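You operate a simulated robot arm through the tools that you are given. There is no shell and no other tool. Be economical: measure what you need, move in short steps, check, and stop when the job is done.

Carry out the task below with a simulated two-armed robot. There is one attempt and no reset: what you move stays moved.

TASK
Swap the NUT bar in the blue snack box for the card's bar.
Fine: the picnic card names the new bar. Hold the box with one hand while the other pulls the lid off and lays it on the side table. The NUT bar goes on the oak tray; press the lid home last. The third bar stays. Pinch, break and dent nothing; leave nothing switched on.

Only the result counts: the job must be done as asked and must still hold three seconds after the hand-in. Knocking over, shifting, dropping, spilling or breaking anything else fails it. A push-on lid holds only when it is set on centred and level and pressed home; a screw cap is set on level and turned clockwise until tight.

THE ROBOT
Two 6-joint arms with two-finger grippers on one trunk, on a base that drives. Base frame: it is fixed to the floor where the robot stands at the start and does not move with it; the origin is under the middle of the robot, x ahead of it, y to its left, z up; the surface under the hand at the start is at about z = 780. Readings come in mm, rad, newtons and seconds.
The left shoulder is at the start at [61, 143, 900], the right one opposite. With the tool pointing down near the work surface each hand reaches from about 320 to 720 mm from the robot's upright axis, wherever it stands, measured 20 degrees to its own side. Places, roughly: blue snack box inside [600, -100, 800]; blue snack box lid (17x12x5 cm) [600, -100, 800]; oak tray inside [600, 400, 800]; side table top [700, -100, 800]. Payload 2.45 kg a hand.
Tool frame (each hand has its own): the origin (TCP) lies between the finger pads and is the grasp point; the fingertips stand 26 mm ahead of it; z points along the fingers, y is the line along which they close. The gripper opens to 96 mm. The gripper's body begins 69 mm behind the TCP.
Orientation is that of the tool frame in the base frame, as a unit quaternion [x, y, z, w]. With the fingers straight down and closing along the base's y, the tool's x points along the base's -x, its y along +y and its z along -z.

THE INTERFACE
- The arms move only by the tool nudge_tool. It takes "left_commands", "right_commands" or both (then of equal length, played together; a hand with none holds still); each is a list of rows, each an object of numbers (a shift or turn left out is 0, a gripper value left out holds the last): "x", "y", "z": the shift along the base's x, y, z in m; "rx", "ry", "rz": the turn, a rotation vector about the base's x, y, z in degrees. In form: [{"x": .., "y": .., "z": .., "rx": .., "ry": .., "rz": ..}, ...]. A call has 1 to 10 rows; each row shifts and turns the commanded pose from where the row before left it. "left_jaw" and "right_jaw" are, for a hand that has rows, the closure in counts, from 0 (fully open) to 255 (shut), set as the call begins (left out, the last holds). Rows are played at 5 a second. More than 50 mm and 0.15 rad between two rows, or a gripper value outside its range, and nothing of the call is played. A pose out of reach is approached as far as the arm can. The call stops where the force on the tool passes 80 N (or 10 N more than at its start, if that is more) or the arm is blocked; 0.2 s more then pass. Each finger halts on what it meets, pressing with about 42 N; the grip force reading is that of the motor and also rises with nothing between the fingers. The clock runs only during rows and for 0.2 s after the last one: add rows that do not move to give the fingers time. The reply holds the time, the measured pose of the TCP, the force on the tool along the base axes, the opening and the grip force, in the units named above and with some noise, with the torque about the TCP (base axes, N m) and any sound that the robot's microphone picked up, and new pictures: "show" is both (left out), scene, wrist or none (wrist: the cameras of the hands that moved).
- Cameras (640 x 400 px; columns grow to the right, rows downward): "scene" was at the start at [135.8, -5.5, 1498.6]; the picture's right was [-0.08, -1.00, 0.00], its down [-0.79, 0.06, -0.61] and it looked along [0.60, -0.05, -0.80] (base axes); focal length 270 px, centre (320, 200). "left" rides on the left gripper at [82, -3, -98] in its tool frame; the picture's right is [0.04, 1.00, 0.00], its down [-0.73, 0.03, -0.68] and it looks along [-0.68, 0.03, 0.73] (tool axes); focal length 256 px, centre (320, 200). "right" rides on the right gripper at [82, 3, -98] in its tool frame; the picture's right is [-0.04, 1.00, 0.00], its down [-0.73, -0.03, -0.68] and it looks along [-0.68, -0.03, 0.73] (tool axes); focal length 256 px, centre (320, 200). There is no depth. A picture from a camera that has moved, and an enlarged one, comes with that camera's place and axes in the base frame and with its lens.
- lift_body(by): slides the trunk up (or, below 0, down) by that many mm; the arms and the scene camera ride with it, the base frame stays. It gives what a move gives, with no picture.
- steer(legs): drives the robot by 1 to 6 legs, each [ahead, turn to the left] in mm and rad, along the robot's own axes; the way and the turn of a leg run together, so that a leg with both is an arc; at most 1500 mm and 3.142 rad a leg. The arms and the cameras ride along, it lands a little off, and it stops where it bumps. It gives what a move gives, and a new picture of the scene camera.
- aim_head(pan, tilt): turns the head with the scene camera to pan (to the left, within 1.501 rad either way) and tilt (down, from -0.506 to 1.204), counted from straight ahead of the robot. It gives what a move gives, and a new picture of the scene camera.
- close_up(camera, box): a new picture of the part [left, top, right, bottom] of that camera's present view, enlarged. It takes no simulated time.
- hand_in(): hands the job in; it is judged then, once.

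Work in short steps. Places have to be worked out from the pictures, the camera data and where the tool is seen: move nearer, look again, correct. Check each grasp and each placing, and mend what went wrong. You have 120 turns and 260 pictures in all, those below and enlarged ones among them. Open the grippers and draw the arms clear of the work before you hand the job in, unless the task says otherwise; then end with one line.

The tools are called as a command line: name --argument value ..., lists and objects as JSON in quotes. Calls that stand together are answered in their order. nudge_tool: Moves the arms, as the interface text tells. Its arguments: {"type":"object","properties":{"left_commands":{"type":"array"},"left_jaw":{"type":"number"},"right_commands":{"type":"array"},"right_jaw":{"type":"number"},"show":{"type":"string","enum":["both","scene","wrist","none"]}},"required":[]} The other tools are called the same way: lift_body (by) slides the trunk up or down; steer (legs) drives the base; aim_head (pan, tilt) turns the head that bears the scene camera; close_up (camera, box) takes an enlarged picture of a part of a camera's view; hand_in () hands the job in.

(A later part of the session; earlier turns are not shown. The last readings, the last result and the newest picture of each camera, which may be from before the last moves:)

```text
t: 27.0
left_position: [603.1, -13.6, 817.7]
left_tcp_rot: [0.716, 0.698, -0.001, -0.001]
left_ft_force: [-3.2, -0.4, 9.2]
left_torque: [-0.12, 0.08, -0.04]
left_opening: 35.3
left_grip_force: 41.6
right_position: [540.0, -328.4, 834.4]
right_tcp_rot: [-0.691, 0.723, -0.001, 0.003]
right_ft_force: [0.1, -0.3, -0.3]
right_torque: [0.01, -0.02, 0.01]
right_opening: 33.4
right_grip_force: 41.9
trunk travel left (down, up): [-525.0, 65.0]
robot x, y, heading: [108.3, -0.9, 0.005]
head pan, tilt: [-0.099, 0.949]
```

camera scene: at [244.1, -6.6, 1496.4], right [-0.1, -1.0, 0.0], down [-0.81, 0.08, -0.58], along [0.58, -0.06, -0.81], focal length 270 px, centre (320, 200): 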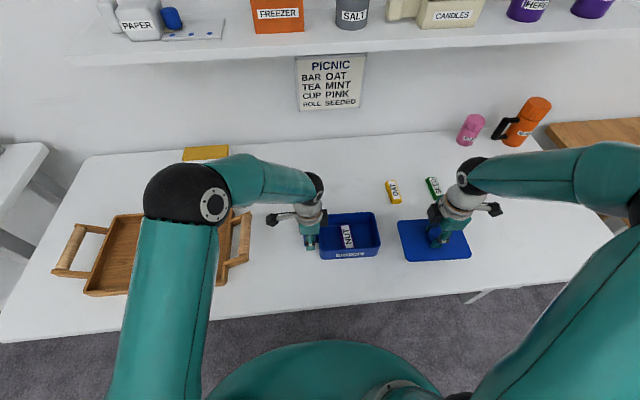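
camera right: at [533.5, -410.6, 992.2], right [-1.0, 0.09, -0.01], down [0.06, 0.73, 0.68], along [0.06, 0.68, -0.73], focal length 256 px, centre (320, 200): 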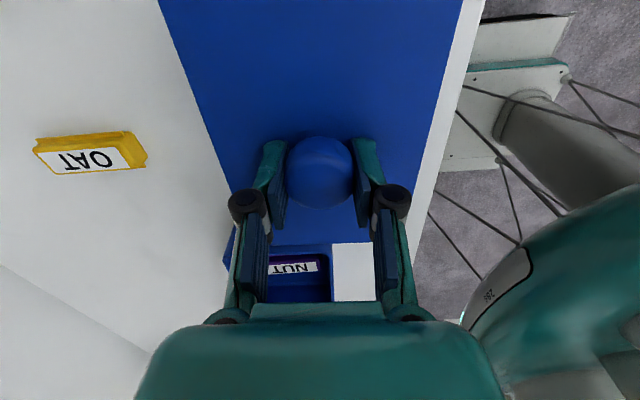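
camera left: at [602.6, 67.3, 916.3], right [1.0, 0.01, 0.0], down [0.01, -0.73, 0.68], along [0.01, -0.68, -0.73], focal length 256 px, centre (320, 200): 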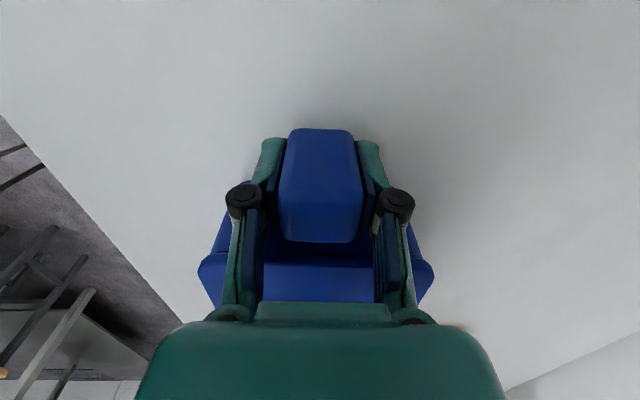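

nudge_tool --right_commands '[{"z": -0.002}, {"z": -0.002}, {"z": -0.002}, {}]' --show "none"

```text
t: 28.0
left_position: [602.3, -13.2, 817.8]
left_tcp_rot: [0.716, 0.698, 0.0, -0.001]
left_ft_force: [-2.4, -0.3, 8.6]
left_torque: [-0.07, 0.12, -0.07]
left_opening: 35.5
left_grip_force: 41.9
right_position: [540.2, -329.6, 827.6]
right_tcp_rot: [-0.691, 0.723, -0.002, 0.002]
right_ft_force: [0.1, 0.1, -0.8]
right_torque: [0.02, -0.06, -0.04]
right_opening: 32.9
right_grip_force: 42.5
trunk travel left (down, up): [-525.0, 65.0]
robot x, y, heading: [110.0, 1.9, 0.003]
head pan, tilt: [-0.099, 0.949]
```

nudge_tool --right_commands '[{"z": -0.002}, {"z": -0.002}, {}]' --show "none"

close_up --camera "scene" --box '[380, 190, 500, 280]'

```text
t: 28.8
left_position: [603.2, -13.0, 818.1]
left_tcp_rot: [0.717, 0.698, -0.001, -0.001]
left_ft_force: [-2.9, -0.3, 7.6]
left_torque: [-0.01, 0.03, 0.02]
left_opening: 35.2
left_grip_force: 41.5
right_position: [542.0, -328.7, 823.0]
right_tcp_rot: [-0.691, 0.723, -0.002, 0.002]
right_ft_force: [-0.2, 0.0, 0.8]
right_torque: [-0.02, -0.01, 0.04]
right_opening: 33.2
right_grip_force: 41.3
trunk travel left (down, up): [-525.0, 65.0]
robot x, y, heading: [109.0, 3.3, -0.0]
head pan, tilt: [-0.099, 0.949]
```

```text
4.44 times, centred on (440, 235) of scene
camera zoom: at [244.5, -6.5, 1496.4], right [-0.1, -1.0, 0.0], down [-0.81, 0.08, -0.58], along [0.58, -0.06, -0.81], focal length 1200 px, centre (-213, 44)
```

zoom: 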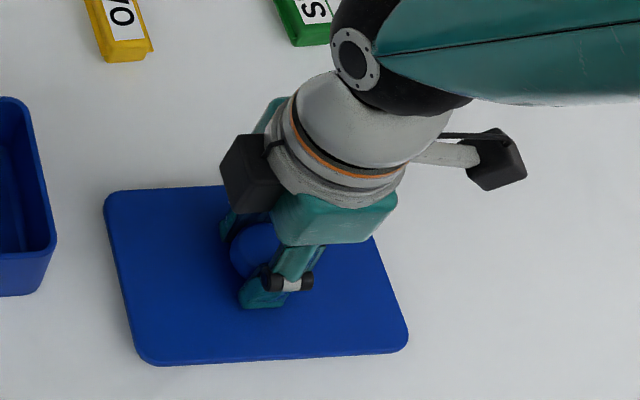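

nudge_tool --right_commands '[{"z": -0.002}, {"z": -0.002}, {}]' --show "none"

```text
t: 29.6
left_position: [601.9, -13.6, 818.5]
left_tcp_rot: [0.717, 0.697, -0.001, 0.0]
left_ft_force: [0.9, 0.1, -0.2]
left_torque: [0.16, -0.05, 0.0]
left_opening: 35.5
left_grip_force: 41.7
right_position: [541.2, -329.1, 821.4]
right_tcp_rot: [-0.691, 0.723, -0.002, 0.003]
right_ft_force: [-3.3, 1.3, 18.8]
right_torque: [0.42, 0.41, 0.03]
right_opening: 33.1
right_grip_force: 42.0
trunk travel left (down, up): [-525.0, 65.0]
robot x, y, heading: [114.8, 0.7, 0.005]
head pan, tilt: [-0.099, 0.949]
```

Lid is on the table (contact at TCP ≈822). Relieve 2 mm and open gently.

nudge_tool --right_commands '[{"z": 0.002}, {}]' --show "none"

nudge_tool --right_commands '[{}, {}, {}, {}]' --right_jaw 60 --show "wrist"

```text
t: 30.2
left_position: [603.6, -14.5, 817.7]
left_tcp_rot: [0.717, 0.697, 0.0, -0.001]
left_ft_force: [-1.3, 2.8, 5.7]
left_torque: [0.11, 0.04, -0.05]
left_opening: 35.4
left_grip_force: 41.9
right_position: [541.0, -329.0, 821.9]
right_tcp_rot: [-0.691, 0.723, 0.0, 0.002]
right_ft_force: [-0.9, -0.5, -0.5]
right_torque: [-0.03, -0.01, -0.04]
right_opening: 33.0
right_grip_force: 42.2
trunk travel left (down, up): [-525.0, 65.0]
robot x, y, heading: [112.8, -2.0, 0.003]
head pan, tilt: [-0.099, 0.949]
```

```text
t: 31.2
left_position: [603.2, -13.7, 818.8]
left_tcp_rot: [0.717, 0.697, -0.001, 0.0]
left_ft_force: [-0.9, 2.1, 6.8]
left_torque: [0.09, 0.05, -0.02]
left_opening: 35.3
left_grip_force: 42.3
right_position: [540.8, -329.1, 822.5]
right_tcp_rot: [-0.69, 0.723, -0.002, 0.001]
right_ft_force: [1.0, 0.0, 0.0]
right_torque: [0.01, 0.0, -0.01]
right_opening: 73.6
right_grip_force: 0.1
trunk travel left (down, up): [-525.0, 65.0]
robot x, y, heading: [107.9, 0.9, -0.003]
head pan, tilt: [-0.099, 0.949]
camera right: at [534.4, -410.3, 920.0], right [-1.0, 0.09, -0.01], down [0.06, 0.73, 0.68], along [0.06, 0.68, -0.73], focal length 256 px, centre (320, 200)
```

right: 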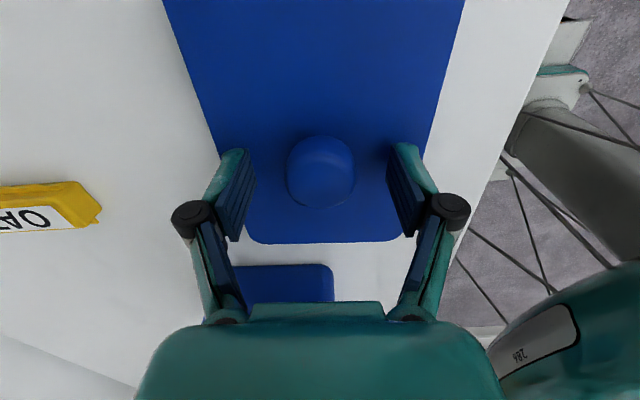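

Lid laid down. Raise the right hand clear and open the left hand.

nudge_tool --right_commands '[{"z": 0.02}, {"z": 0.04}, {"z": 0.05}, {"y": -0.03, "z": 0.05}, {}]' --left_commands '[{}, {}, {}, {}, {}]' --left_jaw 0 --show "scene"

nudge_tool --left_commands '[{"z": 0.03}, {"z": 0.04}, {"z": 0.05}, {"z": 0.04}, {"z": 0.02}, {}]' --show "both"

```text
refused: row 4 steps farther than a row can; nothing moved
```

```text
t: 32.6
left_position: [604.7, -14.1, 999.1]
left_tcp_rot: [0.717, 0.697, 0.0, -0.001]
left_ft_force: [0.6, 0.1, -2.0]
left_torque: [0.13, 0.0, -0.02]
left_opening: 35.6
left_grip_force: 41.8
right_position: [541.9, -328.8, 822.1]
right_tcp_rot: [-0.691, 0.723, -0.002, 0.002]
right_ft_force: [0.2, 0.0, 0.2]
right_torque: [-0.01, 0.05, 0.0]
right_opening: 73.4
right_grip_force: 0.0
trunk travel left (down, up): [-525.0, 65.0]
robot x, y, heading: [113.6, 3.2, 0.003]
head pan, tilt: [-0.099, 0.949]
camera scene: at [246.0, -6.6, 1496.2], right [-0.1, -1.0, 0.0], down [-0.81, 0.08, -0.58], along [0.58, -0.06, -0.81], focal length 270 px, centre (320, 200)
camera left: at [603.6, 67.8, 1097.4], right [1.0, 0.01, 0.0], down [0.01, -0.73, 0.68], along [0.01, -0.68, -0.73], focal length 256 px, centre (320, 200)
```

scene: 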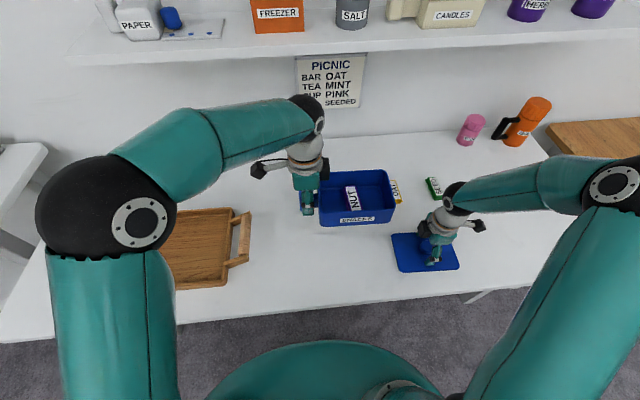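
left: 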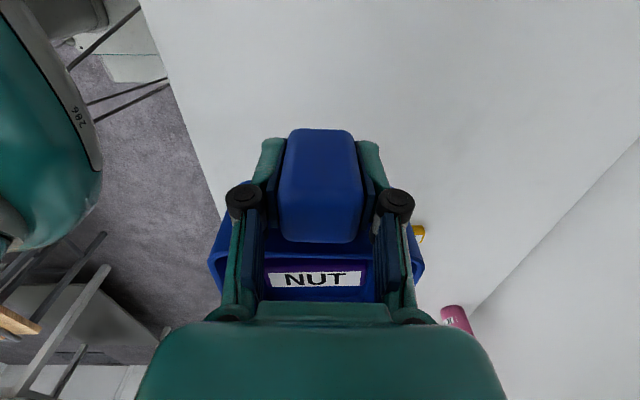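

The first call was refused, so the box was still gripped and got lifted. It hangs level; I lower it straight back slowly.

nudge_tool --left_commands '[{"z": -0.03}, {"z": -0.03}, {"z": -0.03}, {"z": -0.03}, {"z": -0.025}, {"z": -0.02}, {"z": -0.008}, {}]' --show "both"

```text
t: 34.4
left_position: [606.5, -13.4, 822.9]
left_tcp_rot: [0.716, 0.698, 0.0, 0.0]
left_ft_force: [-0.6, 0.2, -1.7]
left_torque: [0.15, 0.06, 0.02]
left_opening: 35.2
left_grip_force: 42.2
right_position: [543.0, -329.0, 823.0]
right_tcp_rot: [-0.691, 0.723, -0.001, 0.002]
right_ft_force: [-0.2, 0.3, -0.3]
right_torque: [-0.01, -0.02, 0.01]
right_opening: 73.6
right_grip_force: 0.0
trunk travel left (down, up): [-525.0, 65.0]
robot x, y, heading: [112.5, -0.7, -0.0]
head pan, tilt: [-0.099, 0.949]
camera scene: at [245.8, -6.6, 1496.3], right [-0.1, -1.0, 0.0], down [-0.81, 0.08, -0.58], along [0.58, -0.06, -0.81], focal length 270 px, centre (320, 200)
camera left: at [604.5, 67.8, 921.7], right [1.0, 0.01, 0.0], down [0.01, -0.73, 0.68], along [0.01, -0.68, -0.73], focal length 256 px, centre (320, 200)
```

scene: 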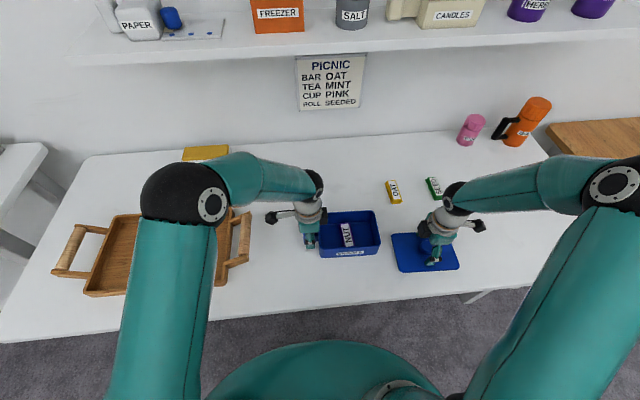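
left: 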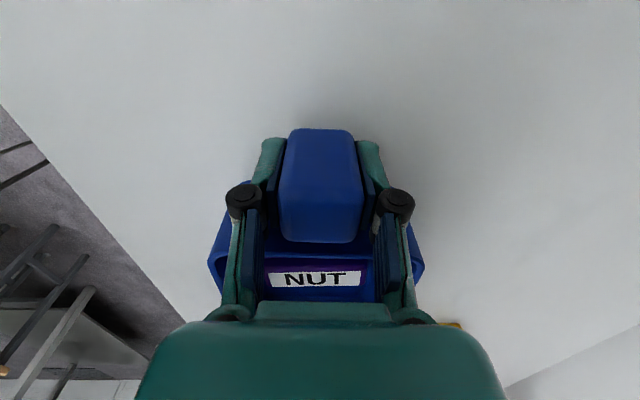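

Box 5 mm above the table again; lower in small steps until contact.

nudge_tool --left_commands '[{"x": -0.002}, {"z": -0.0015}, {"z": -0.0015}, {"z": -0.001}, {}]' --show "none"

```text
t: 35.6
left_position: [602.4, -14.3, 819.4]
left_tcp_rot: [0.717, 0.697, -0.001, -0.001]
left_ft_force: [0.4, 0.2, -2.0]
left_torque: [0.18, -0.02, -0.03]
left_opening: 35.1
left_grip_force: 42.3
right_position: [542.2, -328.8, 822.7]
right_tcp_rot: [-0.691, 0.723, -0.002, 0.002]
right_ft_force: [-0.4, 1.0, -0.2]
right_torque: [-0.02, 0.01, -0.01]
right_opening: 73.6
right_grip_force: 0.1
trunk travel left (down, up): [-525.0, 65.0]
robot x, y, heading: [111.3, 0.8, 0.0]
head pan, tilt: [-0.099, 0.949]
```

nudge_tool --left_commands '[{"z": -0.001}, {"z": -0.001}, {}]' --show "none"

```text
t: 36.4
left_position: [601.6, -13.9, 818.0]
left_tcp_rot: [0.717, 0.697, 0.0, 0.0]
left_ft_force: [-0.3, -0.3, -1.2]
left_torque: [0.16, -0.04, 0.0]
left_opening: 35.1
left_grip_force: 42.1
right_position: [542.0, -328.7, 821.5]
right_tcp_rot: [-0.691, 0.722, -0.003, 0.002]
right_ft_force: [0.4, -0.2, 1.1]
right_torque: [-0.04, -0.04, 0.01]
right_opening: 73.4
right_grip_force: 0.0
trunk travel left (down, up): [-525.0, 65.0]
robot x, y, heading: [111.7, -1.9, 0.002]
head pan, tilt: [-0.099, 0.949]
```

nudge_tool --left_commands '[{"z": -0.001}, {"z": -0.001}, {}]' --show "none"

```text
t: 37.2
left_position: [602.0, -15.3, 818.4]
left_tcp_rot: [0.716, 0.698, 0.0, 0.0]
left_ft_force: [-0.4, 1.8, 12.5]
left_torque: [-0.15, 0.26, 0.03]
left_opening: 35.1
left_grip_force: 42.2
right_position: [541.4, -329.2, 824.0]
right_tcp_rot: [-0.691, 0.723, -0.002, 0.002]
right_ft_force: [0.4, -0.3, 0.4]
right_torque: [-0.01, 0.0, -0.02]
right_opening: 73.5
right_grip_force: 0.1
trunk travel left (down, up): [-525.0, 65.0]
robot x, y, heading: [110.6, -0.2, -0.0]
head pan, tilt: [-0.099, 0.949]
```

The box rests on the table at its old place. Relieve 1 mm, then open the left hand.

nudge_tool --left_commands '[{"z": 0.001}, {}]' --show "none"

nudge_tool --left_commands '[{}, {}, {}, {}, {}]' --left_jaw 0 --show "wrist"

nudge_tool --right_commands '[{"z": 0.02}, {"z": 0.04}, {"z": 0.04}, {"z": 0.04}, {"z": 0.02}, {}]' --show "scene"

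```text
t: 37.8
left_position: [601.9, -14.9, 815.8]
left_tcp_rot: [0.716, 0.698, 0.0, 0.0]
left_ft_force: [3.5, 3.3, 10.3]
left_torque: [0.03, -0.33, 0.15]
left_opening: 35.1
left_grip_force: 41.6
right_position: [542.2, -327.6, 822.2]
right_tcp_rot: [-0.691, 0.723, -0.002, 0.002]
right_ft_force: [0.1, -0.6, -0.6]
right_torque: [0.01, 0.03, -0.02]
right_opening: 73.7
right_grip_force: 0.1
trunk travel left (down, up): [-525.0, 65.0]
robot x, y, heading: [112.9, 2.3, 0.002]
head pan, tilt: [-0.099, 0.949]
```

```text
t: 39.0
left_position: [602.4, -14.7, 816.8]
left_tcp_rot: [0.717, 0.697, 0.0, -0.001]
left_ft_force: [0.0, 0.4, 0.1]
left_torque: [0.0, -0.02, -0.01]
left_opening: 96.0
left_grip_force: 0.1
right_position: [542.3, -329.1, 823.2]
right_tcp_rot: [-0.69, 0.723, -0.002, 0.002]
right_ft_force: [0.2, -0.4, 0.4]
right_torque: [0.04, -0.05, 0.01]
right_opening: 73.4
right_grip_force: 0.0
trunk travel left (down, up): [-525.0, 65.0]
robot x, y, heading: [109.6, -0.7, 0.0]
head pan, tilt: [-0.099, 0.949]
camera left: at [601.0, 66.6, 915.8], right [1.0, 0.01, 0.0], down [0.01, -0.73, 0.68], along [0.01, -0.68, -0.73], focal length 256 px, centre (320, 200)
```

left: 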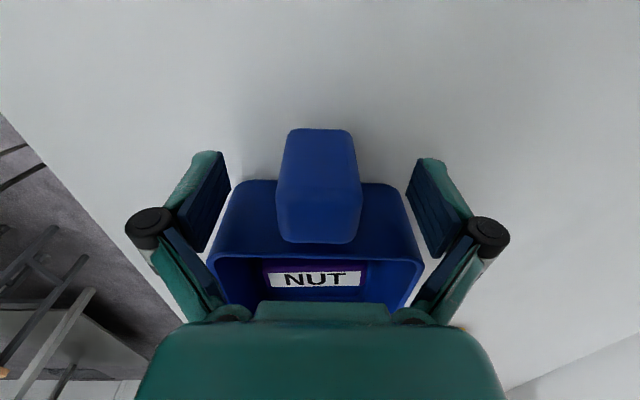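

```text
t: 40.4
left_position: [601.6, -15.4, 817.3]
left_tcp_rot: [0.717, 0.697, -0.001, -0.001]
left_ft_force: [-0.1, 0.0, -0.3]
left_torque: [0.04, 0.03, -0.02]
left_opening: 96.0
left_grip_force: 0.0
right_position: [543.6, -330.4, 981.5]
right_tcp_rot: [-0.691, 0.723, -0.001, 0.003]
right_ft_force: [0.7, -0.2, 0.5]
right_torque: [0.0, -0.01, -0.01]
right_opening: 73.4
right_grip_force: 0.0
trunk travel left (down, up): [-525.0, 65.0]
robot x, y, heading: [111.0, 0.8, 0.002]
head pan, tilt: [-0.099, 0.949]
camera scene: at [245.5, -6.5, 1496.3], right [-0.1, -1.0, 0.0], down [-0.81, 0.08, -0.58], along [0.58, -0.06, -0.81], focal length 270 px, centre (320, 200)
```

scene: 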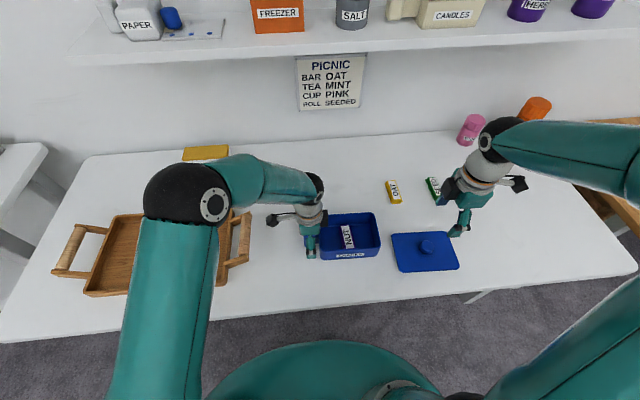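

Both clear. Raise the left hand and begin rotating it back toward closing along y over the box.

nudge_tool --left_commands '[{"z": 0.045}, {"z": 0.045}, {"z": 0.045}, {"z": 0.02, "rz": 8.5}, {"rz": 8.5}, {"rz": 8.5}, {"rz": 8.5}, {"rz": 8.5}, {"rz": 8.5}]' --show "none"

nudge_tool --left_commands '[{"x": -0.005, "y": -0.02, "rz": 8.5}, {"y": -0.02, "rz": 8.5}, {"y": -0.02, "rz": 8.5}, {"y": -0.02, "rz": 8.5}, {"y": -0.02, "rz": 6.5}, {}]'

```text
t: 42.4
left_position: [602.3, -13.7, 972.4]
left_tcp_rot: [0.346, 0.938, -0.001, -0.001]
left_ft_force: [0.4, -0.8, 0.0]
left_torque: [0.01, 0.01, 0.01]
left_opening: 96.4
left_grip_force: 0.1
right_position: [541.7, -331.0, 981.9]
right_tcp_rot: [-0.691, 0.723, -0.002, 0.002]
right_ft_force: [-0.5, -0.3, 0.2]
right_torque: [0.0, -0.01, 0.0]
right_opening: 73.3
right_grip_force: 0.0
trunk travel left (down, up): [-525.0, 65.0]
robot x, y, heading: [112.3, 1.3, -0.004]
head pan, tilt: [-0.099, 0.949]
```

```text
t: 43.8
left_position: [597.8, -113.4, 973.0]
left_tcp_rot: [0.0, 1.0, -0.002, 0.0]
left_ft_force: [-0.4, -0.8, -0.3]
left_torque: [0.02, -0.01, 0.0]
left_opening: 96.1
left_grip_force: 0.0
right_position: [543.2, -329.5, 980.7]
right_tcp_rot: [-0.691, 0.723, -0.002, 0.002]
right_ft_force: [0.8, 0.7, 0.3]
right_torque: [0.01, -0.02, -0.01]
right_opening: 73.7
right_grip_force: 0.0
trunk travel left (down, up): [-525.0, 65.0]
robot x, y, heading: [109.8, 8.1, 0.006]
head pan, tilt: [-0.099, 0.949]
camera scene: at [245.3, -6.2, 1496.3], right [-0.1, -1.0, 0.0], down [-0.81, 0.08, -0.58], along [0.58, -0.06, -0.81], focal length 270 px, centre (320, 200)
camera left: at [515.9, -116.7, 1071.4], right [-0.04, 1.0, 0.0], down [0.73, 0.03, 0.68], along [0.68, 0.03, -0.73], focal length 256 px, centre (320, 200)
```

scene: 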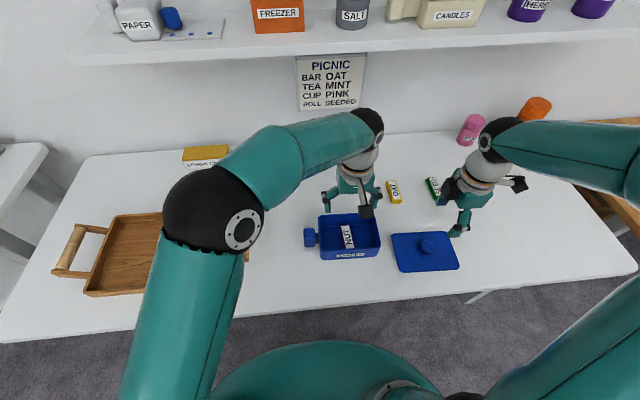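
left: 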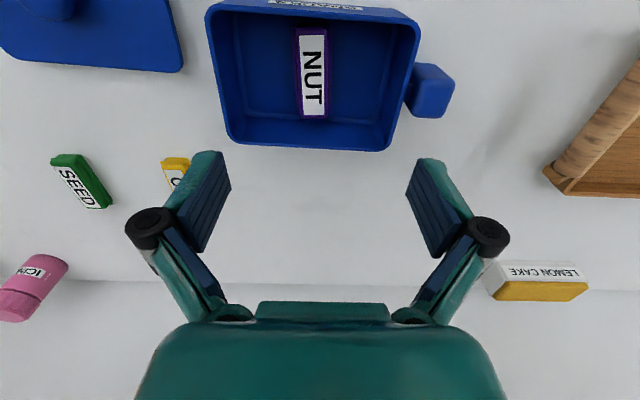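

close_up --camera "left" --box '[200, 0, 456, 160]'

```text
2.50 times, centred on (328, 80) of left
camera zoom: at [515.9, -116.7, 1071.4], right [-0.04, 1.0, 0.0], down [0.73, 0.03, 0.68], along [0.68, 0.03, -0.73], focal length 640 px, centre (300, 500)
```

zoom: 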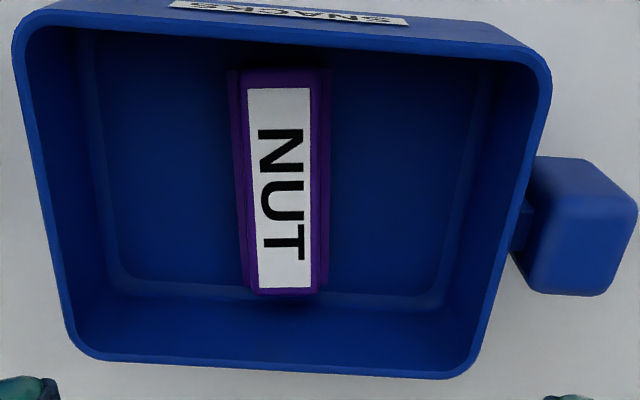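

NUT bar centre ≈(599,-119.5), yaw ≈ +2°, width ~30–35 mm. I align above it, half close, and descend to z≈855.

nudge_tool --left_commands '[{"x": 0.002, "y": -0.006, "rz": 2}, {"z": -0.04}, {"z": -0.04}, {"z": -0.035}, {}]' --left_jaw 85 --show "wrist"

close_up --camera "left" --box '[160, 60, 480, 260]'

```text
t: 45.0
left_position: [598.8, -118.7, 859.9]
left_tcp_rot: [-0.019, 1.0, -0.002, 0.001]
left_ft_force: [0.4, -0.9, 0.1]
left_torque: [-0.01, -0.05, 0.0]
left_opening: 64.1
left_grip_force: 0.0
right_position: [542.2, -330.3, 982.5]
right_tcp_rot: [-0.691, 0.723, -0.002, 0.001]
right_ft_force: [-0.7, 0.3, -0.1]
right_torque: [0.0, 0.01, 0.01]
right_opening: 73.5
right_grip_force: 0.1
trunk travel left (down, up): [-525.0, 65.0]
robot x, y, heading: [108.8, 1.3, 0.001]
head pan, tilt: [-0.099, 0.949]
camera left: at [517.9, -124.9, 958.2], right [-0.08, 1.0, 0.0], down [0.73, 0.06, 0.68], along [0.68, 0.05, -0.73], focal length 256 px, centre (320, 200)
```

left: 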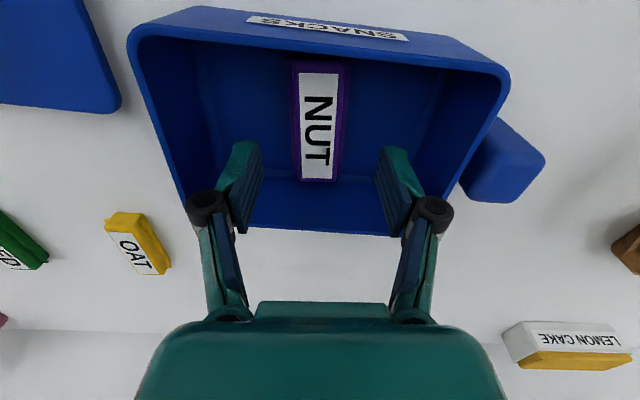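

```text
2.00 times, centred on (320, 160) of left
camera zoom: at [517.9, -124.9, 958.2], right [-0.08, 1.0, 0.0], down [0.73, 0.06, 0.68], along [0.68, 0.05, -0.73], focal length 512 px, centre (320, 280)
```

zoom: 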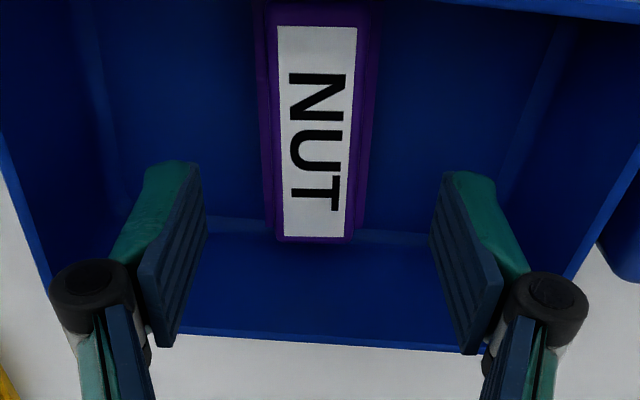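

Bar is well centred between the fingers. Descend to z≈824.

nudge_tool --left_commands '[{"x": 0.001, "z": -0.012}, {"z": -0.012}, {"z": -0.006}, {"z": -0.004}, {}]' --show "wrist"

close_up --camera "left" --box '[160, 60, 480, 260]'

```text
t: 46.2
left_position: [601.3, -119.8, 827.2]
left_tcp_rot: [-0.02, 1.0, -0.003, 0.001]
left_ft_force: [-0.1, -0.6, 0.0]
left_torque: [0.03, 0.03, 0.0]
left_opening: 64.1
left_grip_force: 0.0
right_position: [541.7, -329.3, 981.8]
right_tcp_rot: [-0.691, 0.723, -0.002, 0.002]
right_ft_force: [0.1, -0.3, -0.2]
right_torque: [0.03, 0.0, -0.01]
right_opening: 73.3
right_grip_force: 0.0
trunk travel left (down, up): [-525.0, 65.0]
robot x, y, heading: [110.5, 3.0, 0.002]
head pan, tilt: [-0.099, 0.949]
camera left: at [520.3, -124.7, 923.8], right [-0.08, 1.0, 0.0], down [0.73, 0.06, 0.68], along [0.68, 0.05, -0.73], focal length 256 px, centre (320, 200)
```

left: 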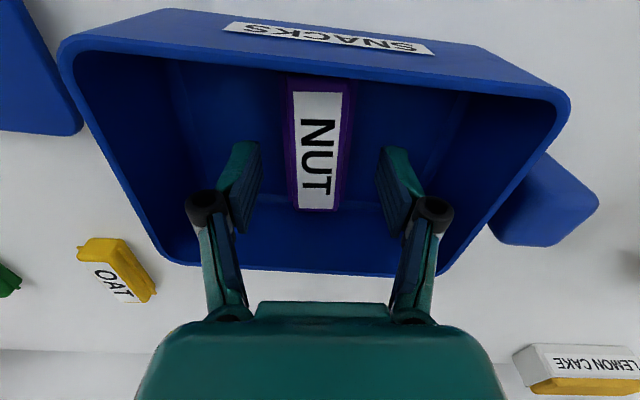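

```text
2.00 times, centred on (320, 160) of left
camera zoom: at [520.3, -124.7, 923.8], right [-0.08, 1.0, 0.0], down [0.73, 0.06, 0.68], along [0.68, 0.05, -0.73], focal length 512 px, centre (320, 280)
```

zoom: 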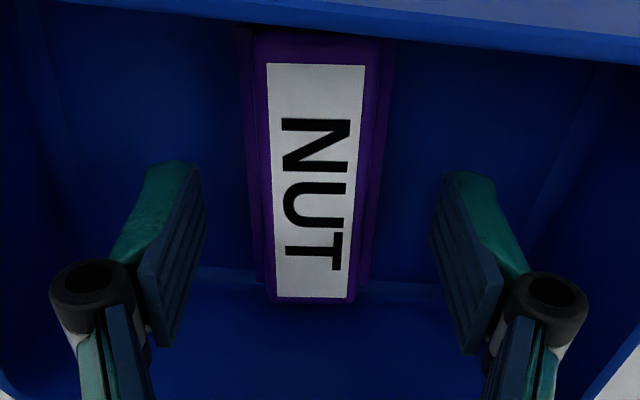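

Bar top is about z≈800. Lower to 819, then close in stages to limit squeeze.

nudge_tool --left_commands '[{"z": -0.004}, {"z": -0.004}, {}]' --show "none"

nudge_tool --left_commands '[{}, {}, {}]' --left_jaw 158 --show "wrist"

close_up --camera "left" --box '[200, 60, 440, 260]'

```text
t: 47.0
left_position: [601.0, -118.4, 816.7]
left_tcp_rot: [-0.02, 1.0, -0.002, 0.0]
left_ft_force: [0.4, -0.8, 0.3]
left_torque: [0.0, -0.01, 0.02]
left_opening: 63.9
left_grip_force: 0.1
right_position: [542.7, -329.2, 981.0]
right_tcp_rot: [-0.691, 0.722, -0.003, 0.002]
right_ft_force: [-0.3, 0.8, -0.5]
right_torque: [0.0, -0.03, 0.02]
right_opening: 73.5
right_grip_force: 0.0
trunk travel left (down, up): [-525.0, 65.0]
robot x, y, heading: [110.1, -0.7, 0.006]
head pan, tilt: [-0.099, 0.949]
```

```text
t: 47.8
left_position: [601.1, -118.0, 815.5]
left_tcp_rot: [-0.02, 1.0, -0.001, 0.001]
left_ft_force: [0.5, 0.6, 0.3]
left_torque: [0.01, -0.03, 0.02]
left_opening: 36.5
left_grip_force: 0.0
right_position: [541.8, -330.0, 981.4]
right_tcp_rot: [-0.69, 0.723, -0.002, 0.002]
right_ft_force: [0.8, 0.4, 0.3]
right_torque: [0.05, 0.01, -0.01]
right_opening: 73.2
right_grip_force: 0.0
trunk travel left (down, up): [-525.0, 65.0]
robot x, y, heading: [112.8, 0.2, -0.001]
head pan, tilt: [-0.099, 0.949]
camera left: at [520.4, -124.2, 914.2], right [-0.08, 1.0, 0.0], down [0.73, 0.06, 0.68], along [0.68, 0.05, -0.73], focal length 256 px, centre (320, 200)
```

left: 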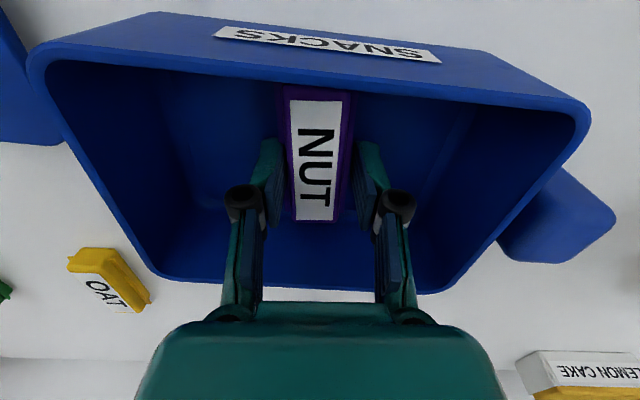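

```text
2.00 times, centred on (320, 160) of left
camera zoom: at [520.4, -124.2, 914.2], right [-0.08, 1.0, 0.0], down [0.73, 0.06, 0.68], along [0.68, 0.05, -0.73], focal length 512 px, centre (320, 280)
```

zoom: 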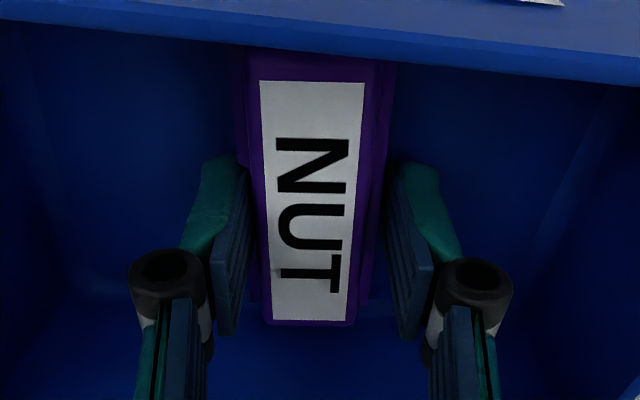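

Close in small steps, watching grip force.

nudge_tool --left_commands '[{"y": -0.001}, {}, {}]' --left_jaw 168 --show "none"

nudge_tool --left_commands '[{}, {}]' --left_jaw 176 --show "none"

```text
t: 48.6
left_position: [602.1, -117.0, 815.5]
left_tcp_rot: [-0.021, 1.0, -0.001, -0.001]
left_ft_force: [0.0, 0.4, 0.0]
left_torque: [-0.01, -0.02, -0.02]
left_opening: 32.6
left_grip_force: 0.0
right_position: [541.9, -330.2, 981.5]
right_tcp_rot: [-0.691, 0.723, -0.003, 0.002]
right_ft_force: [-0.7, 0.6, 0.6]
right_torque: [-0.01, 0.01, -0.03]
right_opening: 73.4
right_grip_force: 0.0
trunk travel left (down, up): [-525.0, 65.0]
robot x, y, heading: [114.5, -1.5, 0.002]
head pan, tilt: [-0.099, 0.949]
```

```text
t: 49.2
left_position: [601.5, -117.1, 815.5]
left_tcp_rot: [-0.021, 1.0, -0.002, -0.001]
left_ft_force: [0.2, 0.0, 0.1]
left_torque: [-0.02, -0.01, -0.01]
left_opening: 30.0
left_grip_force: 0.2
right_position: [542.3, -329.7, 981.8]
right_tcp_rot: [-0.691, 0.723, -0.002, 0.001]
right_ft_force: [0.1, -0.3, 0.2]
right_torque: [0.01, 0.03, -0.02]
right_opening: 73.4
right_grip_force: 0.1
trunk travel left (down, up): [-525.0, 65.0]
robot x, y, heading: [109.5, 0.9, 0.002]
head pan, tilt: [-0.099, 0.949]
```

nudge_tool --left_commands '[{}, {}]' --left_jaw 182 --show "none"

close_up --camera "left" --box '[240, 80, 400, 220]'

```text
t: 49.8
left_position: [602.2, -118.4, 814.6]
left_tcp_rot: [-0.021, 1.0, 0.0, -0.001]
left_ft_force: [1.5, -1.1, 5.0]
left_torque: [-0.02, 0.03, 0.02]
left_opening: 28.7
left_grip_force: 42.0
right_position: [542.3, -330.5, 981.9]
right_tcp_rot: [-0.691, 0.723, -0.002, 0.002]
right_ft_force: [-0.2, -0.1, -0.7]
right_torque: [-0.03, 0.02, 0.01]
right_opening: 73.5
right_grip_force: 0.0
trunk travel left (down, up): [-525.0, 65.0]
robot x, y, heading: [112.7, 1.8, 0.004]
head pan, tilt: [-0.099, 0.949]
```

```text
2.86 times, centred on (320, 150) of left
camera zoom: at [520.4, -124.3, 913.1], right [-0.08, 1.0, 0.0], down [0.73, 0.06, 0.68], along [0.68, 0.05, -0.74], focal length 731 px, centre (320, 343)
```

zoom: 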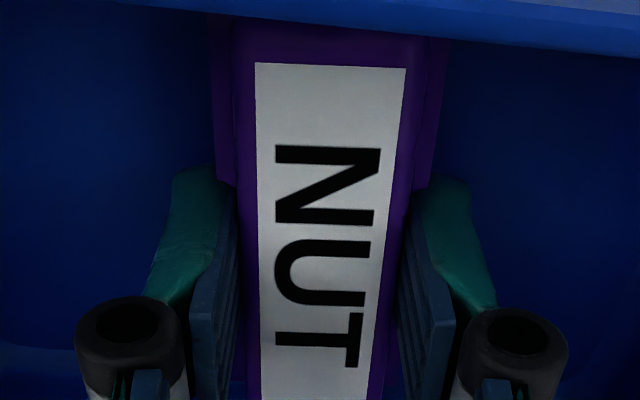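

Gripped at 28.7 mm with just 1 mm over-closure. Lift gently.

nudge_tool --left_commands '[{"z": 0.005}, {"z": 0.01}, {"z": 0.02}, {"z": 0.03}, {"z": 0.04}, {"z": 0.04}, {}]'

```text
t: 51.4
left_position: [599.9, -118.4, 958.0]
left_tcp_rot: [-0.019, 1.0, -0.001, -0.001]
left_ft_force: [0.2, -0.2, -0.8]
left_torque: [-0.02, 0.02, -0.01]
left_opening: 28.6
left_grip_force: 42.0
right_position: [542.1, -329.7, 981.8]
right_tcp_rot: [-0.691, 0.723, -0.001, 0.001]
right_ft_force: [0.1, -0.1, -0.2]
right_torque: [0.05, -0.06, 0.02]
right_opening: 73.5
right_grip_force: 0.1
trunk travel left (down, up): [-525.0, 65.0]
robot x, y, heading: [115.1, 0.6, -0.001]
head pan, tilt: [-0.099, 0.949]
camera scene: at [245.8, -6.6, 1496.4], right [-0.1, -1.0, 0.0], down [-0.81, 0.08, -0.58], along [0.58, -0.06, -0.81], focal length 270 px, centre (320, 200)
camera left: at [520.1, -124.6, 1057.0], right [-0.08, 1.0, 0.0], down [0.73, 0.06, 0.68], along [0.68, 0.05, -0.74], focal length 256 px, centre (320, 200)
```

scene: 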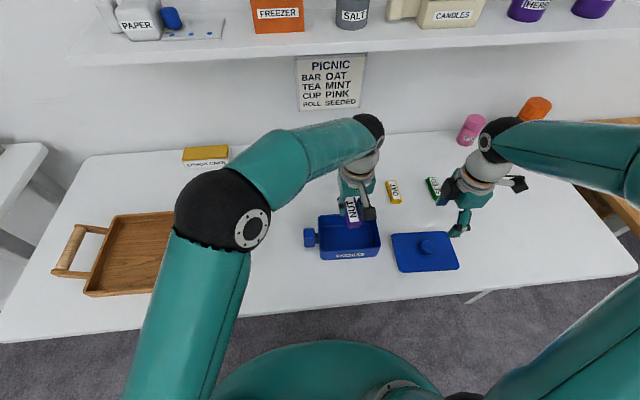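
left: 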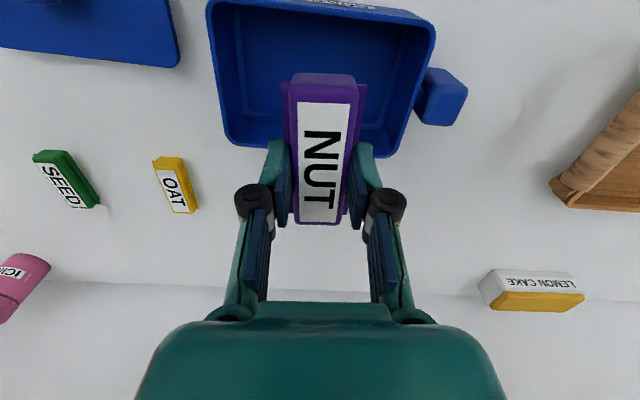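

NUT bar is held level. Carry it over to the tray (centre about 615,388).

nudge_tool --left_commands '[{"y": 0.049}, {"y": 0.049}, {"y": 0.049}, {"y": 0.049}, {"y": 0.049}, {"y": 0.049}, {"y": 0.049}, {"y": 0.049}, {"y": 0.049}, {"y": 0.049}]'

```text
t: 53.6
left_position: [598.8, 368.8, 959.2]
left_tcp_rot: [-0.017, 1.0, 0.0, 0.0]
left_ft_force: [0.3, -0.2, -0.5]
left_torque: [-0.01, 0.01, 0.0]
left_opening: 28.8
left_grip_force: 42.1
right_position: [543.0, -329.7, 981.1]
right_tcp_rot: [-0.691, 0.723, -0.002, 0.002]
right_ft_force: [-0.3, 0.6, 0.5]
right_torque: [-0.01, 0.0, -0.01]
right_opening: 73.5
right_grip_force: 0.0
trunk travel left (down, up): [-525.0, 65.0]
robot x, y, heading: [108.2, -0.3, -0.004]
head pan, tilt: [-0.099, 0.949]
camera scene: at [245.6, -5.5, 1496.3], right [-0.1, -1.0, 0.0], down [-0.81, 0.08, -0.58], along [0.58, -0.06, -0.81], focal length 270 px, centre (320, 200)
camera left: at [517.5, 363.0, 1058.3], right [-0.07, 1.0, 0.0], down [0.73, 0.06, 0.68], along [0.68, 0.05, -0.74], focal length 256 px, centre (320, 200)
```

scene: 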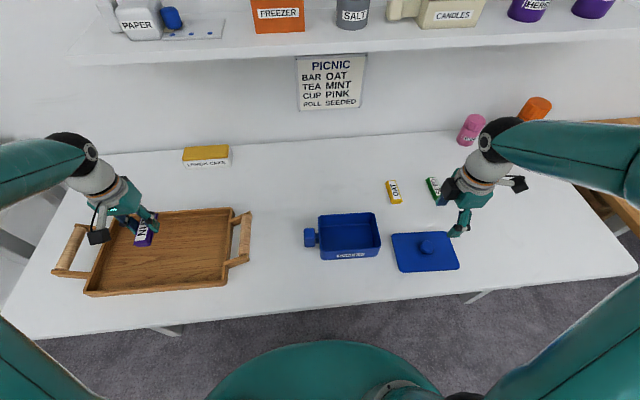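
left: 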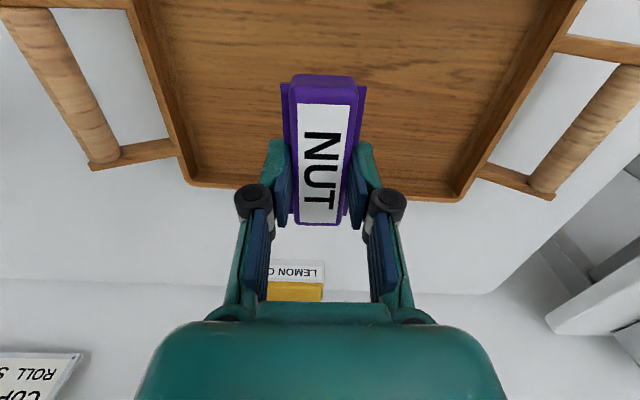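

Tray centre ≈(620,381). Centre the bar over it and descend to 836.

nudge_tool --left_commands '[{"x": 0.012, "y": 0.012, "z": -0.02}, {"z": -0.04}, {"z": -0.04}, {"z": -0.022}, {}]'

```text
t: 54.8
left_position: [610.4, 382.6, 837.6]
left_tcp_rot: [-0.017, 1.0, 0.0, 0.0]
left_ft_force: [0.2, 0.4, -0.9]
left_torque: [0.0, 0.04, -0.01]
left_opening: 28.8
left_grip_force: 42.0
right_position: [541.1, -329.6, 981.5]
right_tcp_rot: [-0.691, 0.723, -0.002, 0.002]
right_ft_force: [-0.3, -0.2, -1.0]
right_torque: [-0.04, 0.03, 0.01]
right_opening: 73.1
right_grip_force: 0.0
trunk travel left (down, up): [-525.0, 65.0]
robot x, y, heading: [110.1, -2.9, 0.002]
head pan, tilt: [-0.099, 0.949]
camera scene: at [245.4, -6.4, 1496.3], right [-0.1, -1.0, 0.0], down [-0.81, 0.08, -0.58], along [0.58, -0.06, -0.81], focal length 270 px, centre (320, 200)
camera left: at [529.7, 376.1, 936.0], right [-0.07, 1.0, 0.0], down [0.73, 0.06, 0.68], along [0.68, 0.05, -0.73], focal length 256 px, centre (320, 200)
```

scene: 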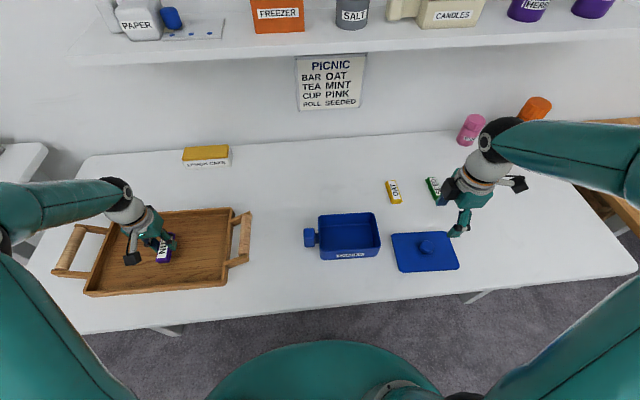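
left: 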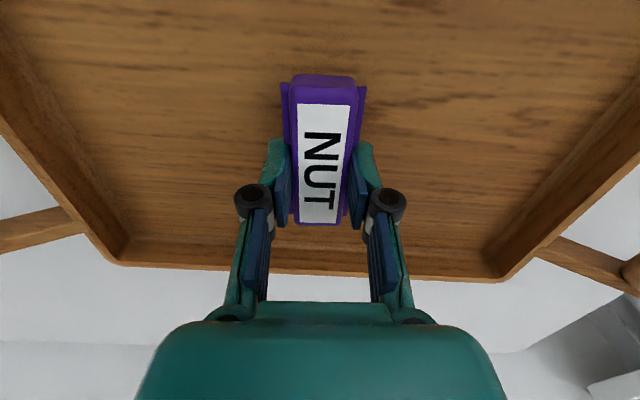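

Lower gradually to contact.

nudge_tool --left_commands '[{"z": -0.004}, {"z": -0.003}, {"z": -0.003}, {}]' --show "none"

```text
t: 55.8
left_position: [610.9, 382.1, 828.0]
left_tcp_rot: [-0.017, 1.0, -0.001, 0.0]
left_ft_force: [-0.1, 0.7, -1.2]
left_torque: [0.01, 0.0, 0.02]
left_opening: 28.9
left_grip_force: 42.2
right_position: [542.8, -329.6, 981.3]
right_tcp_rot: [-0.69, 0.724, -0.002, 0.002]
right_ft_force: [0.5, 1.2, -0.6]
right_torque: [0.01, -0.01, 0.02]
right_opening: 73.4
right_grip_force: 0.1
trunk travel left (down, up): [-525.0, 65.0]
robot x, y, heading: [111.5, 2.6, -0.001]
head pan, tilt: [-0.099, 0.949]
```

nudge_tool --left_commands '[{"z": -0.002}, {"z": -0.002}, {"z": -0.001}, {}]' --show "none"

```text
t: 56.8
left_position: [611.1, 381.8, 824.2]
left_tcp_rot: [-0.017, 1.0, -0.001, 0.0]
left_ft_force: [-0.1, 0.5, 0.1]
left_torque: [0.03, -0.02, 0.0]
left_opening: 28.6
left_grip_force: 42.2
right_position: [542.7, -330.0, 980.7]
right_tcp_rot: [-0.691, 0.723, -0.002, 0.002]
right_ft_force: [-0.1, 0.0, 0.4]
right_torque: [-0.03, 0.01, -0.01]
right_opening: 73.4
right_grip_force: 0.1
trunk travel left (down, up): [-525.0, 65.0]
robot x, y, heading: [111.7, 2.2, 0.003]
head pan, tilt: [-0.099, 0.949]
```

nudge_tool --left_commands '[{"z": -0.0015}, {"z": -0.0015}, {}]' --show "none"

```text
t: 57.6
left_position: [610.8, 380.9, 821.5]
left_tcp_rot: [-0.017, 1.0, -0.001, 0.0]
left_ft_force: [0.0, -0.5, -0.7]
left_torque: [0.02, 0.01, 0.02]
left_opening: 29.1
left_grip_force: 41.7
right_position: [541.3, -330.1, 980.7]
right_tcp_rot: [-0.691, 0.722, -0.003, 0.001]
right_ft_force: [0.3, 0.9, 0.7]
right_torque: [-0.01, 0.0, 0.0]
right_opening: 73.2
right_grip_force: 0.1
trunk travel left (down, up): [-525.0, 65.0]
robot x, y, heading: [110.8, -0.5, 0.001]
head pan, tilt: [-0.099, 0.949]
```

nudge_tool --left_commands '[{"z": -0.0015}, {"z": -0.0015}, {}]' --show "none"

```text
t: 58.4
left_position: [610.1, 380.2, 818.4]
left_tcp_rot: [-0.017, 1.0, -0.001, -0.001]
left_ft_force: [0.0, -0.7, -0.3]
left_torque: [0.01, 0.07, -0.03]
left_opening: 28.6
left_grip_force: 41.6
right_position: [541.6, -329.7, 982.1]
right_tcp_rot: [-0.691, 0.723, -0.002, 0.002]
right_ft_force: [-0.1, 0.1, 0.2]
right_torque: [-0.03, 0.02, 0.0]
right_opening: 73.4
right_grip_force: 0.0
trunk travel left (down, up): [-525.0, 65.0]
robot x, y, heading: [114.0, 4.0, -0.0]
head pan, tilt: [-0.099, 0.949]
```

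nudge_tool --left_commands '[{"z": -0.0015}, {"z": -0.001}, {}]' --show "wrist"

```text
t: 59.2
left_position: [611.7, 380.6, 816.7]
left_tcp_rot: [-0.018, 1.0, 0.0, 0.002]
left_ft_force: [-0.8, -0.9, 19.9]
left_torque: [-0.06, 0.83, -0.01]
left_opening: 29.0
left_grip_force: 42.1
right_position: [541.5, -331.5, 981.4]
right_tcp_rot: [-0.691, 0.723, -0.002, 0.003]
right_ft_force: [-0.3, 0.0, 0.6]
right_torque: [-0.01, 0.0, -0.02]
right_opening: 73.2
right_grip_force: 0.2
trunk travel left (down, up): [-525.0, 65.0]
robot x, y, heading: [111.7, 1.8, 0.001]
head pan, tilt: [-0.099, 0.949]
camera left: at [529.5, 374.3, 915.5], right [-0.07, 1.0, 0.0], down [0.73, 0.05, 0.68], along [0.68, 0.05, -0.73], focal length 256 px, centre (320, 200)
```

left: 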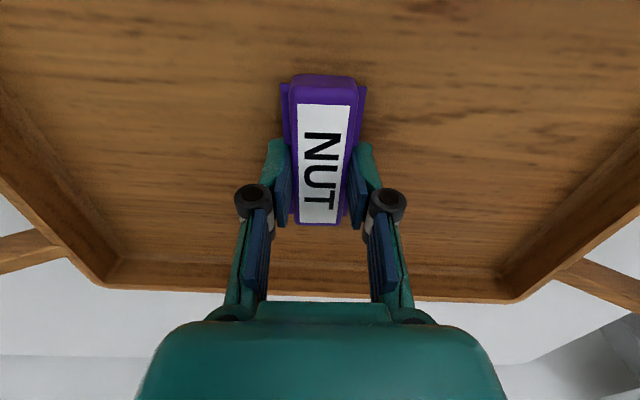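

Contact with the tray. Relieve and open, then rise.

nudge_tool --left_commands '[{"z": 0.0015}, {}]' --show "none"

nudge_tool --left_commands '[{}, {}, {}]' --left_jaw 110 --show "none"

nudge_tool --left_commands '[{"z": 0.01}, {"z": 0.02}, {"z": 0.04}, {"z": 0.04}, {"z": 0.04}, {}]' --left_jaw 0

```text
t: 59.8
left_position: [611.4, 380.7, 817.0]
left_tcp_rot: [-0.017, 1.0, 0.0, -0.001]
left_ft_force: [0.0, -0.1, 11.3]
left_torque: [0.01, 0.12, -0.05]
left_opening: 28.8
left_grip_force: 41.8
right_position: [542.5, -330.8, 981.6]
right_tcp_rot: [-0.691, 0.723, -0.001, 0.003]
right_ft_force: [0.0, -0.1, 0.4]
right_torque: [0.02, -0.03, 0.02]
right_opening: 73.2
right_grip_force: 0.0
trunk travel left (down, up): [-525.0, 65.0]
robot x, y, heading: [107.9, 4.0, 0.001]
head pan, tilt: [-0.099, 0.949]
```

```text
t: 60.6
left_position: [612.0, 381.0, 817.6]
left_tcp_rot: [-0.016, 1.0, 0.0, -0.001]
left_ft_force: [0.1, -0.2, -0.2]
left_torque: [-0.01, -0.02, -0.01]
left_opening: 55.0
left_grip_force: 0.1
right_position: [542.5, -331.2, 981.2]
right_tcp_rot: [-0.691, 0.723, -0.002, 0.002]
right_ft_force: [-1.1, 0.4, 0.2]
right_torque: [-0.03, 0.01, 0.0]
right_opening: 73.1
right_grip_force: 0.1
trunk travel left (down, up): [-525.0, 65.0]
robot x, y, heading: [110.4, 3.1, -0.002]
head pan, tilt: [-0.099, 0.949]
```

```text
t: 62.0
left_position: [611.9, 380.8, 968.9]
left_tcp_rot: [-0.016, 1.0, -0.001, -0.002]
left_ft_force: [-0.1, 0.3, 0.4]
left_torque: [0.0, 0.01, 0.03]
left_opening: 95.9
left_grip_force: 0.1
right_position: [543.4, -329.1, 980.7]
right_tcp_rot: [-0.691, 0.723, -0.003, 0.002]
right_ft_force: [0.7, 0.6, -0.5]
right_torque: [-0.02, 0.0, -0.01]
right_opening: 73.4
right_grip_force: 0.1
trunk travel left (down, up): [-525.0, 65.0]
robot x, y, heading: [111.7, -3.0, 0.001]
head pan, tilt: [-0.099, 0.949]
camera scene: at [245.9, -6.3, 1496.2], right [-0.1, -1.0, 0.0], down [-0.81, 0.08, -0.58], along [0.58, -0.06, -0.81], focal length 270 px, centre (320, 200)
camera left: at [531.4, 375.4, 1067.0], right [-0.07, 1.0, 0.0], down [0.73, 0.06, 0.68], along [0.68, 0.05, -0.73], focal length 256 px, centre (320, 200)
```

scene: 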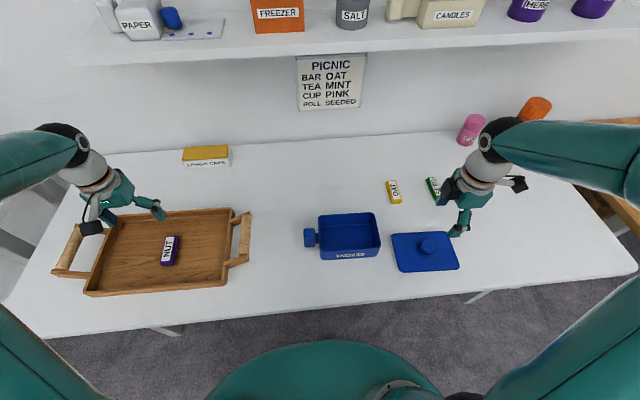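
left: 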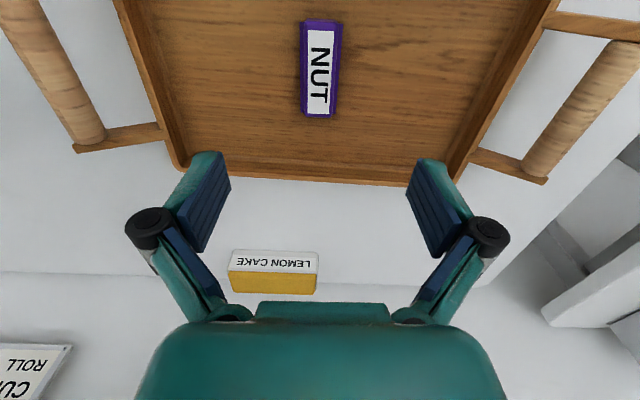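

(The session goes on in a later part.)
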